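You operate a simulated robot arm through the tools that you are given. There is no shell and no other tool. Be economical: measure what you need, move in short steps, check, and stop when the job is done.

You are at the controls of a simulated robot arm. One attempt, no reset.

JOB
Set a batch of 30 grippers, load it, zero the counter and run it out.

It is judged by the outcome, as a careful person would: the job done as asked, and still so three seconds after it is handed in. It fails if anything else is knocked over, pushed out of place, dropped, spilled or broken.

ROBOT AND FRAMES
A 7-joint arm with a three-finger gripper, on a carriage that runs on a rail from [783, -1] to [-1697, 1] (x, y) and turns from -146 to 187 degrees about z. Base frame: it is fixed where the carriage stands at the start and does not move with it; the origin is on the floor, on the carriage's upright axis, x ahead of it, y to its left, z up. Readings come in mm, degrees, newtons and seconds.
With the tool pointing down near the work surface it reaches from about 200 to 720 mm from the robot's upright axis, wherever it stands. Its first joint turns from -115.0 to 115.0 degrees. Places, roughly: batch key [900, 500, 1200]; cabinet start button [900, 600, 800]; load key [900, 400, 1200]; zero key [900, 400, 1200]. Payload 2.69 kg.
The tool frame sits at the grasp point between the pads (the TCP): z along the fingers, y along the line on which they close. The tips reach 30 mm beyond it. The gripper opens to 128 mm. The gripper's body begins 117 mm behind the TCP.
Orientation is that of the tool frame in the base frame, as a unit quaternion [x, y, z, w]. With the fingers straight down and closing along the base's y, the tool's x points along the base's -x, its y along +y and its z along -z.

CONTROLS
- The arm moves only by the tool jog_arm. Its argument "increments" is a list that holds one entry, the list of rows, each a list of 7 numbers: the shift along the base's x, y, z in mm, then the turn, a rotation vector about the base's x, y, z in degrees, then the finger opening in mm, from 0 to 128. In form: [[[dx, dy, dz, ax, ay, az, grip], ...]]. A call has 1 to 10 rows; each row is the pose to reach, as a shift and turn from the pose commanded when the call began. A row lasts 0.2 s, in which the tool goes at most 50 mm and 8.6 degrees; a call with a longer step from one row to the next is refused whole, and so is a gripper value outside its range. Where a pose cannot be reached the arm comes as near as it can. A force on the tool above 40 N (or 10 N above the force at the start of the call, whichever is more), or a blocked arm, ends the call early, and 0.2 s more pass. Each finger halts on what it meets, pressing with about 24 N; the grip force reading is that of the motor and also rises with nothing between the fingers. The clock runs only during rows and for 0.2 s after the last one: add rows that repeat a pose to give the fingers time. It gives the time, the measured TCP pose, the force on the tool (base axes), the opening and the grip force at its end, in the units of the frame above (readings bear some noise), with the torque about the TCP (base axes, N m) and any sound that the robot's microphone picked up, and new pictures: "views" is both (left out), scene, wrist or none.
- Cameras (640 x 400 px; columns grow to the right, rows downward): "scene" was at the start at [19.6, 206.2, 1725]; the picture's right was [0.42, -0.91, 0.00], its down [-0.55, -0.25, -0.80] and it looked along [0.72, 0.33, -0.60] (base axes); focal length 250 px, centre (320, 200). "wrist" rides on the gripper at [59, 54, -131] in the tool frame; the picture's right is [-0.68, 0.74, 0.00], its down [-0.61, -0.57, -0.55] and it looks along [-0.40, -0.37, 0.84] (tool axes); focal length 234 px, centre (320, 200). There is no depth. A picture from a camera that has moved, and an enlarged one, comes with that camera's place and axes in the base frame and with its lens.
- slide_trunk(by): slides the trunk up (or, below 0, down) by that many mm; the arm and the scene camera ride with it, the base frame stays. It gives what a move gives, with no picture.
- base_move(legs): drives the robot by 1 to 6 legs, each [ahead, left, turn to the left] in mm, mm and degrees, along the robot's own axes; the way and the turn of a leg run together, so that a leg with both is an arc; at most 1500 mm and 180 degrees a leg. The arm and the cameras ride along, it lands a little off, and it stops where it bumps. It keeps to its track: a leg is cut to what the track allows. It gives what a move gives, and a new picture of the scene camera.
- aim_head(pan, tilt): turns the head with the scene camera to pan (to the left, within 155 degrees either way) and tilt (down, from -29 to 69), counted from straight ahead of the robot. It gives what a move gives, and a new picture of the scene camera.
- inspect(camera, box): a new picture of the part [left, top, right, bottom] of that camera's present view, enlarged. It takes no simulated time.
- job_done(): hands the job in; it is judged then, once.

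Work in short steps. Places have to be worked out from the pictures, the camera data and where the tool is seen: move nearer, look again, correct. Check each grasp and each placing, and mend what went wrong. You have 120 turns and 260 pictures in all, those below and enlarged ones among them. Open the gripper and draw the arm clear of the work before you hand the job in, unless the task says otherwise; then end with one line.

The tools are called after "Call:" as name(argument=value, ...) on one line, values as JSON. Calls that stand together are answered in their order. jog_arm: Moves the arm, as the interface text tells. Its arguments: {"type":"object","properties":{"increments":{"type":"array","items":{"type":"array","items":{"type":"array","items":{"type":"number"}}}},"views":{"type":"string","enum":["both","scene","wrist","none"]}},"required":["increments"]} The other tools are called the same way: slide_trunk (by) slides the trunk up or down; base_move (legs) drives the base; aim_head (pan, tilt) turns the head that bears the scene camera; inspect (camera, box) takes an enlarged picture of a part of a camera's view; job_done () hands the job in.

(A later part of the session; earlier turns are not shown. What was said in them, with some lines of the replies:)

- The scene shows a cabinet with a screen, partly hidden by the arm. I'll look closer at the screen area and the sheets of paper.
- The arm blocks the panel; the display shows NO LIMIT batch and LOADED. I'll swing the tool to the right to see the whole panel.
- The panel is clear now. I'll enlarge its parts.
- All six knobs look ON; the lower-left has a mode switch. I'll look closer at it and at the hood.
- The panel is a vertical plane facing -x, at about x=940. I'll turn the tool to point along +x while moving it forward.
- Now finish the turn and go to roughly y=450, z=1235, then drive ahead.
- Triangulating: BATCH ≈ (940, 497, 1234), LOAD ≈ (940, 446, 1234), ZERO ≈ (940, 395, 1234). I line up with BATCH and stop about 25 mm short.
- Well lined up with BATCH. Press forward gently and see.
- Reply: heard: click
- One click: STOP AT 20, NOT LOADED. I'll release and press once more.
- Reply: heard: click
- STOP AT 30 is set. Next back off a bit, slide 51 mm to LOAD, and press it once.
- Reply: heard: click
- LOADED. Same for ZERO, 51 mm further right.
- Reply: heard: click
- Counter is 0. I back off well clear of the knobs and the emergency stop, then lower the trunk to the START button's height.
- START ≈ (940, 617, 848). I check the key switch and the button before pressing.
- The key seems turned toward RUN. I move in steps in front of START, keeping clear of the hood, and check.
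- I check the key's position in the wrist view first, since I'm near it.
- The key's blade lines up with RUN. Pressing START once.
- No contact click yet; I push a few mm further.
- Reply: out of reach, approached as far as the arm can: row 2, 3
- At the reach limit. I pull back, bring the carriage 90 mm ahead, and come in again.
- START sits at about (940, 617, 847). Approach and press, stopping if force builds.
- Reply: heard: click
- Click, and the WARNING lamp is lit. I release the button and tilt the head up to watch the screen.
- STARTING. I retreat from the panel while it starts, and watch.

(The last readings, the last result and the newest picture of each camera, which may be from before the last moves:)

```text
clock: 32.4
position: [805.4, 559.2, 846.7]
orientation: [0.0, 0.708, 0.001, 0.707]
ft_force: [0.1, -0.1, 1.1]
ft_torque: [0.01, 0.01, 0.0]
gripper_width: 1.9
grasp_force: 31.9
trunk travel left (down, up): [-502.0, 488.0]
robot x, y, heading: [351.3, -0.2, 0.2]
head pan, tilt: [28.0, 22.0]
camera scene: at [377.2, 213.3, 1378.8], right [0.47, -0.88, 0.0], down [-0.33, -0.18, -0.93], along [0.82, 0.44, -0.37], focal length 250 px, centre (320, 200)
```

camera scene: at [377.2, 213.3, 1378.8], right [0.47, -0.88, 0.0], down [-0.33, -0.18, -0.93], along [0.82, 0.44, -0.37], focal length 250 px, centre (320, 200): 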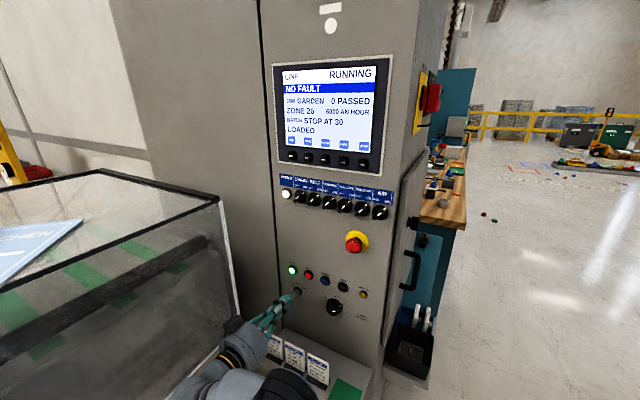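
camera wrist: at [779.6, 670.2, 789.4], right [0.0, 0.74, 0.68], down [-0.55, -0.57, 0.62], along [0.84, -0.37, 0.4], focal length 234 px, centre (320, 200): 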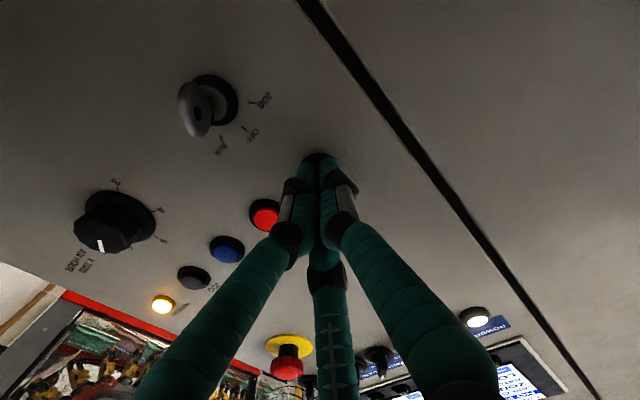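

RUNNING at 6000 an hour: 30 takes about 18 s. I retreat a bit more with the gripper opened and wait.

Call:
jog_arm(increments=[[[-40, 0, 0, 0, 0, 0, 0], [-80, -40, 0, 0, 0, 0, 10], [-120, -80, 0, 0, 0, 0, 30], [-120, -120, 0, 0, 0, 0, 50], [-120, -120, 0, 0, 0, 0, 60], [-120, -120, 0, 0, 0, 0, 60], [-120, -120, 0, 0, 0, 0, 60], [-120, -120, 0, 0, 0, 0, 60], [-120, -120, 0, 0, 0, 0, 60], [-120, -120, 0, 0, 0, 0, 60]]], views="none")

Call:
jog_arm(increments=[[[0, 0, 0, 0, 0, 0, 60], [0, 0, 0, 0, 0, 0, 60], [0, 0, 0, 0, 0, 0, 60], [0, 0, 0, 0, 0, 0, 60], [0, 0, 0, 0, 0, 0, 60], [0, 0, 0, 0, 0, 0, 60], [0, 0, 0, 0, 0, 0, 60], [0, 0, 0, 0, 0, 0, 60], [0, 0, 0, 0, 0, 0, 60], [0, 0, 0, 0, 0, 0, 60]]], views="scene")

Call:
inspect(camera="scene", box=[270, 60, 390, 160])

```text
refused: row 2 steps farther than a row can; nothing moved
```

```text
clock: 34.6
position: [805.7, 560.2, 846.1]
orientation: [-0.001, 0.708, 0.001, 0.707]
ft_force: [0.6, -0.6, 0.1]
ft_torque: [0.02, 0.01, 0.0]
gripper_width: 60.4
grasp_force: 0.1
trunk travel left (down, up): [-502.0, 488.0]
robot x, y, heading: [352.3, 0.1, -0.2]
head pan, tilt: [28.0, 22.0]
camera scene: at [377.2, 213.3, 1378.8], right [0.47, -0.88, 0.0], down [-0.33, -0.18, -0.93], along [0.82, 0.44, -0.37], focal length 250 px, centre (320, 200)
```

scene: 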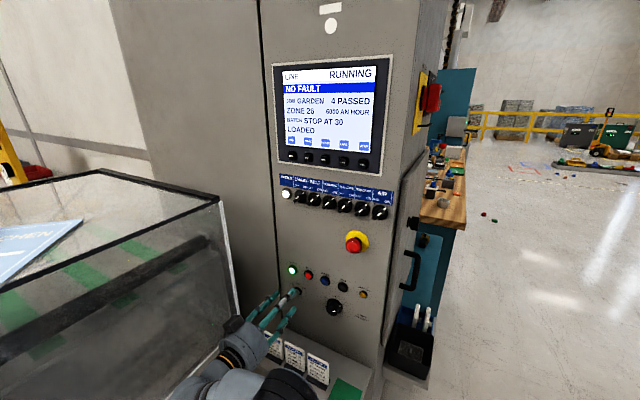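

```text
4.00 times, centred on (330, 110) of scene
camera zoom: at [377.2, 213.3, 1378.8], right [0.47, -0.88, 0.0], down [-0.33, -0.18, -0.93], along [0.82, 0.44, -0.37], focal length 1000 px, centre (280, 560)
```

zoom: 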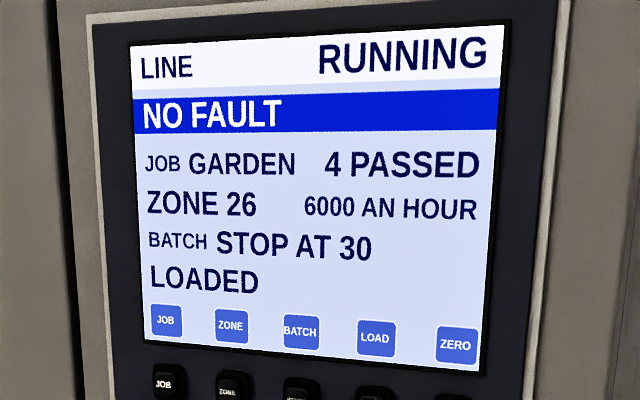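

Running, 4 passed. Retreat in permitted steps, then wait.

Call:
jog_arm(increments=[[[-40, 0, 0, 0, 0, 0, 60], [-80, 0, 0, 0, 0, 0, 60], [-120, 0, 0, 0, 0, 0, 60], [-120, -40, 0, 0, 0, 0, 60], [-120, -80, 0, 0, 0, 0, 60], [-120, -120, 0, 0, 0, 0, 60], [-120, -120, 0, 0, 0, 0, 60], [-120, -120, 0, 0, 0, 0, 60], [-120, -120, 0, 0, 0, 0, 60], [-120, -120, 0, 0, 0, 0, 60]]], views="none")

Call:
jog_arm(increments=[[[0, 0, 0, 0, 0, 0, 60], [0, 0, 0, 0, 0, 0, 60], [0, 0, 0, 0, 0, 0, 60], [0, 0, 0, 0, 0, 0, 60], [0, 0, 0, 0, 0, 0, 60], [0, 0, 0, 0, 0, 0, 60], [0, 0, 0, 0, 0, 0, 60], [0, 0, 0, 0, 0, 0, 60], [0, 0, 0, 0, 0, 0, 60], [0, 0, 0, 0, 0, 0, 60]]], views="none")

Call:
jog_arm(increments=[[[0, 0, 0, 0, 0, 0, 60], [0, 0, 0, 0, 0, 0, 60], [0, 0, 0, 0, 0, 0, 60], [0, 0, 0, 0, 0, 0, 60], [0, 0, 0, 0, 0, 0, 60], [0, 0, 0, 0, 0, 0, 60], [0, 0, 0, 0, 0, 0, 60], [0, 0, 0, 0, 0, 0, 60], [0, 0, 0, 0, 0, 0, 60], [0, 0, 0, 0, 0, 0, 60]]], views="none")

Call:
jog_arm(increments=[[[0, 0, 0, 0, 0, 0, 60], [0, 0, 0, 0, 0, 0, 60], [0, 0, 0, 0, 0, 0, 60], [0, 0, 0, 0, 0, 0, 60], [0, 0, 0, 0, 0, 0, 60], [0, 0, 0, 0, 0, 0, 60], [0, 0, 0, 0, 0, 0, 60], [0, 0, 0, 0, 0, 0, 60], [0, 0, 0, 0, 0, 0, 60], [0, 0, 0, 0, 0, 0, 60]]], views="scene")

```text
clock: 36.8
position: [687.1, 439.6, 845.1]
orientation: [0.0, 0.708, 0.001, 0.707]
ft_force: [-0.4, -0.6, -0.3]
ft_torque: [0.05, 0.01, 0.0]
gripper_width: 60.1
grasp_force: 0.0
trunk travel left (down, up): [-502.0, 488.0]
robot x, y, heading: [356.7, 1.9, 0.1]
head pan, tilt: [28.0, 22.0]
```

```text
clock: 39.0
position: [687.9, 439.1, 844.2]
orientation: [0.0, 0.707, 0.001, 0.707]
ft_force: [0.0, 0.4, -0.8]
ft_torque: [0.02, 0.01, 0.0]
gripper_width: 59.8
grasp_force: 0.1
trunk travel left (down, up): [-502.0, 488.0]
robot x, y, heading: [355.7, -2.2, 0.3]
head pan, tilt: [28.0, 22.0]
```

```text
clock: 41.2
position: [688.8, 440.0, 844.7]
orientation: [0.001, 0.708, 0.0, 0.706]
ft_force: [0.0, -1.2, 0.2]
ft_torque: [0.02, 0.02, 0.01]
gripper_width: 60.0
grasp_force: 0.0
trunk travel left (down, up): [-502.0, 488.0]
robot x, y, heading: [354.3, -0.4, -0.2]
head pan, tilt: [28.0, 22.0]
```

```text
clock: 43.4
position: [688.0, 440.6, 845.1]
orientation: [0.0, 0.708, 0.001, 0.707]
ft_force: [0.2, -0.5, 0.2]
ft_torque: [0.03, 0.0, -0.03]
gripper_width: 60.4
grasp_force: 0.1
trunk travel left (down, up): [-502.0, 488.0]
robot x, y, heading: [354.3, -0.2, -0.1]
head pan, tilt: [28.0, 22.0]
camera scene: at [377.2, 213.3, 1378.8], right [0.47, -0.88, 0.0], down [-0.33, -0.18, -0.93], along [0.82, 0.44, -0.37], focal length 250 px, centre (320, 200)
```

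scene: 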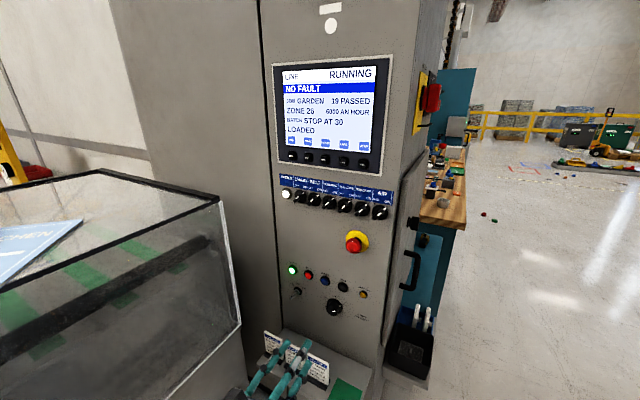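

19 passed; wait about 9 s more.

Call:
jog_arm(increments=[[[0, 0, 0, 0, 0, 0, 60], [0, 0, 0, 0, 0, 0, 60], [0, 0, 0, 0, 0, 0, 60], [0, 0, 0, 0, 0, 0, 60], [0, 0, 0, 0, 0, 0, 60], [0, 0, 0, 0, 0, 0, 60], [0, 0, 0, 0, 0, 0, 60], [0, 0, 0, 0, 0, 0, 60], [0, 0, 0, 0, 0, 0, 60], [0, 0, 0, 0, 0, 0, 60]]], views="none")

Call:
jog_arm(increments=[[[0, 0, 0, 0, 0, 0, 60], [0, 0, 0, 0, 0, 0, 60], [0, 0, 0, 0, 0, 0, 60], [0, 0, 0, 0, 0, 0, 60], [0, 0, 0, 0, 0, 0, 60], [0, 0, 0, 0, 0, 0, 60], [0, 0, 0, 0, 0, 0, 60], [0, 0, 0, 0, 0, 0, 60], [0, 0, 0, 0, 0, 0, 60], [0, 0, 0, 0, 0, 0, 60]]], views="none")

Call:
jog_arm(increments=[[[0, 0, 0, 0, 0, 0, 60], [0, 0, 0, 0, 0, 0, 60], [0, 0, 0, 0, 0, 0, 60], [0, 0, 0, 0, 0, 0, 60], [0, 0, 0, 0, 0, 0, 60], [0, 0, 0, 0, 0, 0, 60], [0, 0, 0, 0, 0, 0, 60], [0, 0, 0, 0, 0, 0, 60], [0, 0, 0, 0, 0, 0, 60], [0, 0, 0, 0, 0, 0, 60]]], views="none")

Call:
jog_arm(increments=[[[0, 0, 0, 0, 0, 0, 60], [0, 0, 0, 0, 0, 0, 60], [0, 0, 0, 0, 0, 0, 60], [0, 0, 0, 0, 0, 0, 60], [0, 0, 0, 0, 0, 0, 60], [0, 0, 0, 0, 0, 0, 60], [0, 0, 0, 0, 0, 0, 60], [0, 0, 0, 0, 0, 0, 60], [0, 0, 0, 0, 0, 0, 60], [0, 0, 0, 0, 0, 0, 60]]], views="scene")

Call:
inspect(camera="scene", box=[270, 60, 390, 160])

```text
clock: 45.6
position: [688.9, 439.6, 844.6]
orientation: [-0.001, 0.707, 0.002, 0.707]
ft_force: [0.0, 0.5, 0.7]
ft_torque: [0.01, 0.01, 0.0]
gripper_width: 60.2
grasp_force: 0.0
trunk travel left (down, up): [-502.0, 488.0]
robot x, y, heading: [354.6, -2.5, -0.0]
head pan, tilt: [28.0, 22.0]
```

```text
clock: 47.8
position: [688.2, 439.2, 844.1]
orientation: [-0.001, 0.707, 0.001, 0.707]
ft_force: [0.2, 0.0, -0.2]
ft_torque: [0.0, 0.01, 0.04]
gripper_width: 60.3
grasp_force: 0.1
trunk travel left (down, up): [-502.0, 488.0]
robot x, y, heading: [354.6, -1.7, 0.3]
head pan, tilt: [28.0, 22.0]
```

```text
clock: 50.0
position: [686.7, 439.6, 844.6]
orientation: [-0.001, 0.707, 0.001, 0.707]
ft_force: [0.0, 0.7, -0.4]
ft_torque: [0.04, 0.04, 0.02]
gripper_width: 59.7
grasp_force: 0.0
trunk travel left (down, up): [-502.0, 488.0]
robot x, y, heading: [354.2, -2.6, -0.4]
head pan, tilt: [28.0, 22.0]
```

```text
clock: 52.2
position: [687.6, 438.2, 843.8]
orientation: [0.0, 0.707, 0.001, 0.707]
ft_force: [0.3, -0.3, -0.1]
ft_torque: [-0.01, 0.0, 0.03]
gripper_width: 60.1
grasp_force: 0.1
trunk travel left (down, up): [-502.0, 488.0]
robot x, y, heading: [355.2, 2.2, 0.1]
head pan, tilt: [28.0, 22.0]
camera scene: at [377.2, 213.3, 1378.8], right [0.47, -0.88, 0.0], down [-0.33, -0.18, -0.93], along [0.82, 0.44, -0.37], focal length 250 px, centre (320, 200)
```

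scene: 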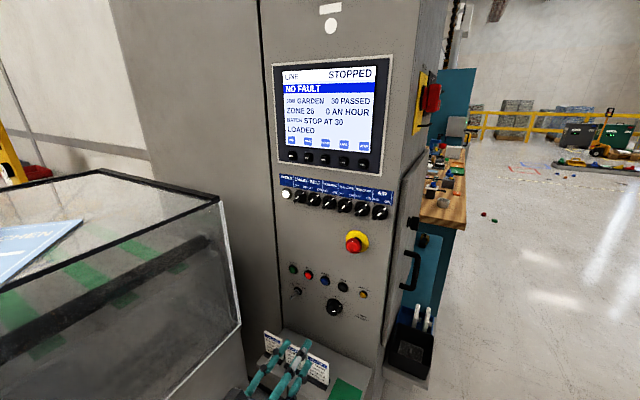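

```text
4.00 times, centred on (330, 110) of scene
camera zoom: at [377.2, 213.3, 1378.8], right [0.47, -0.88, 0.0], down [-0.33, -0.18, -0.93], along [0.82, 0.44, -0.37], focal length 1000 px, centre (280, 560)
```

zoom: 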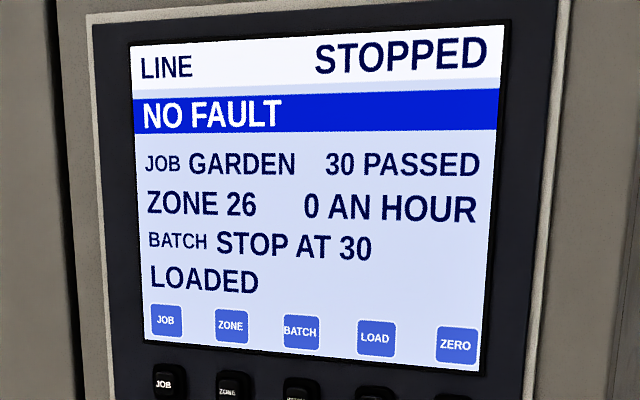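

The line stopped by itself at 30 PASSED with no fault, the gripper is open, and the arm is clear of the panel. Handing in.

Call:
job_done()

```text
The job is handed in.
```

The batch was set to 30 and loaded, the counter was zeroed, and the line ran to 30 passed and stopped by itself with no fault.
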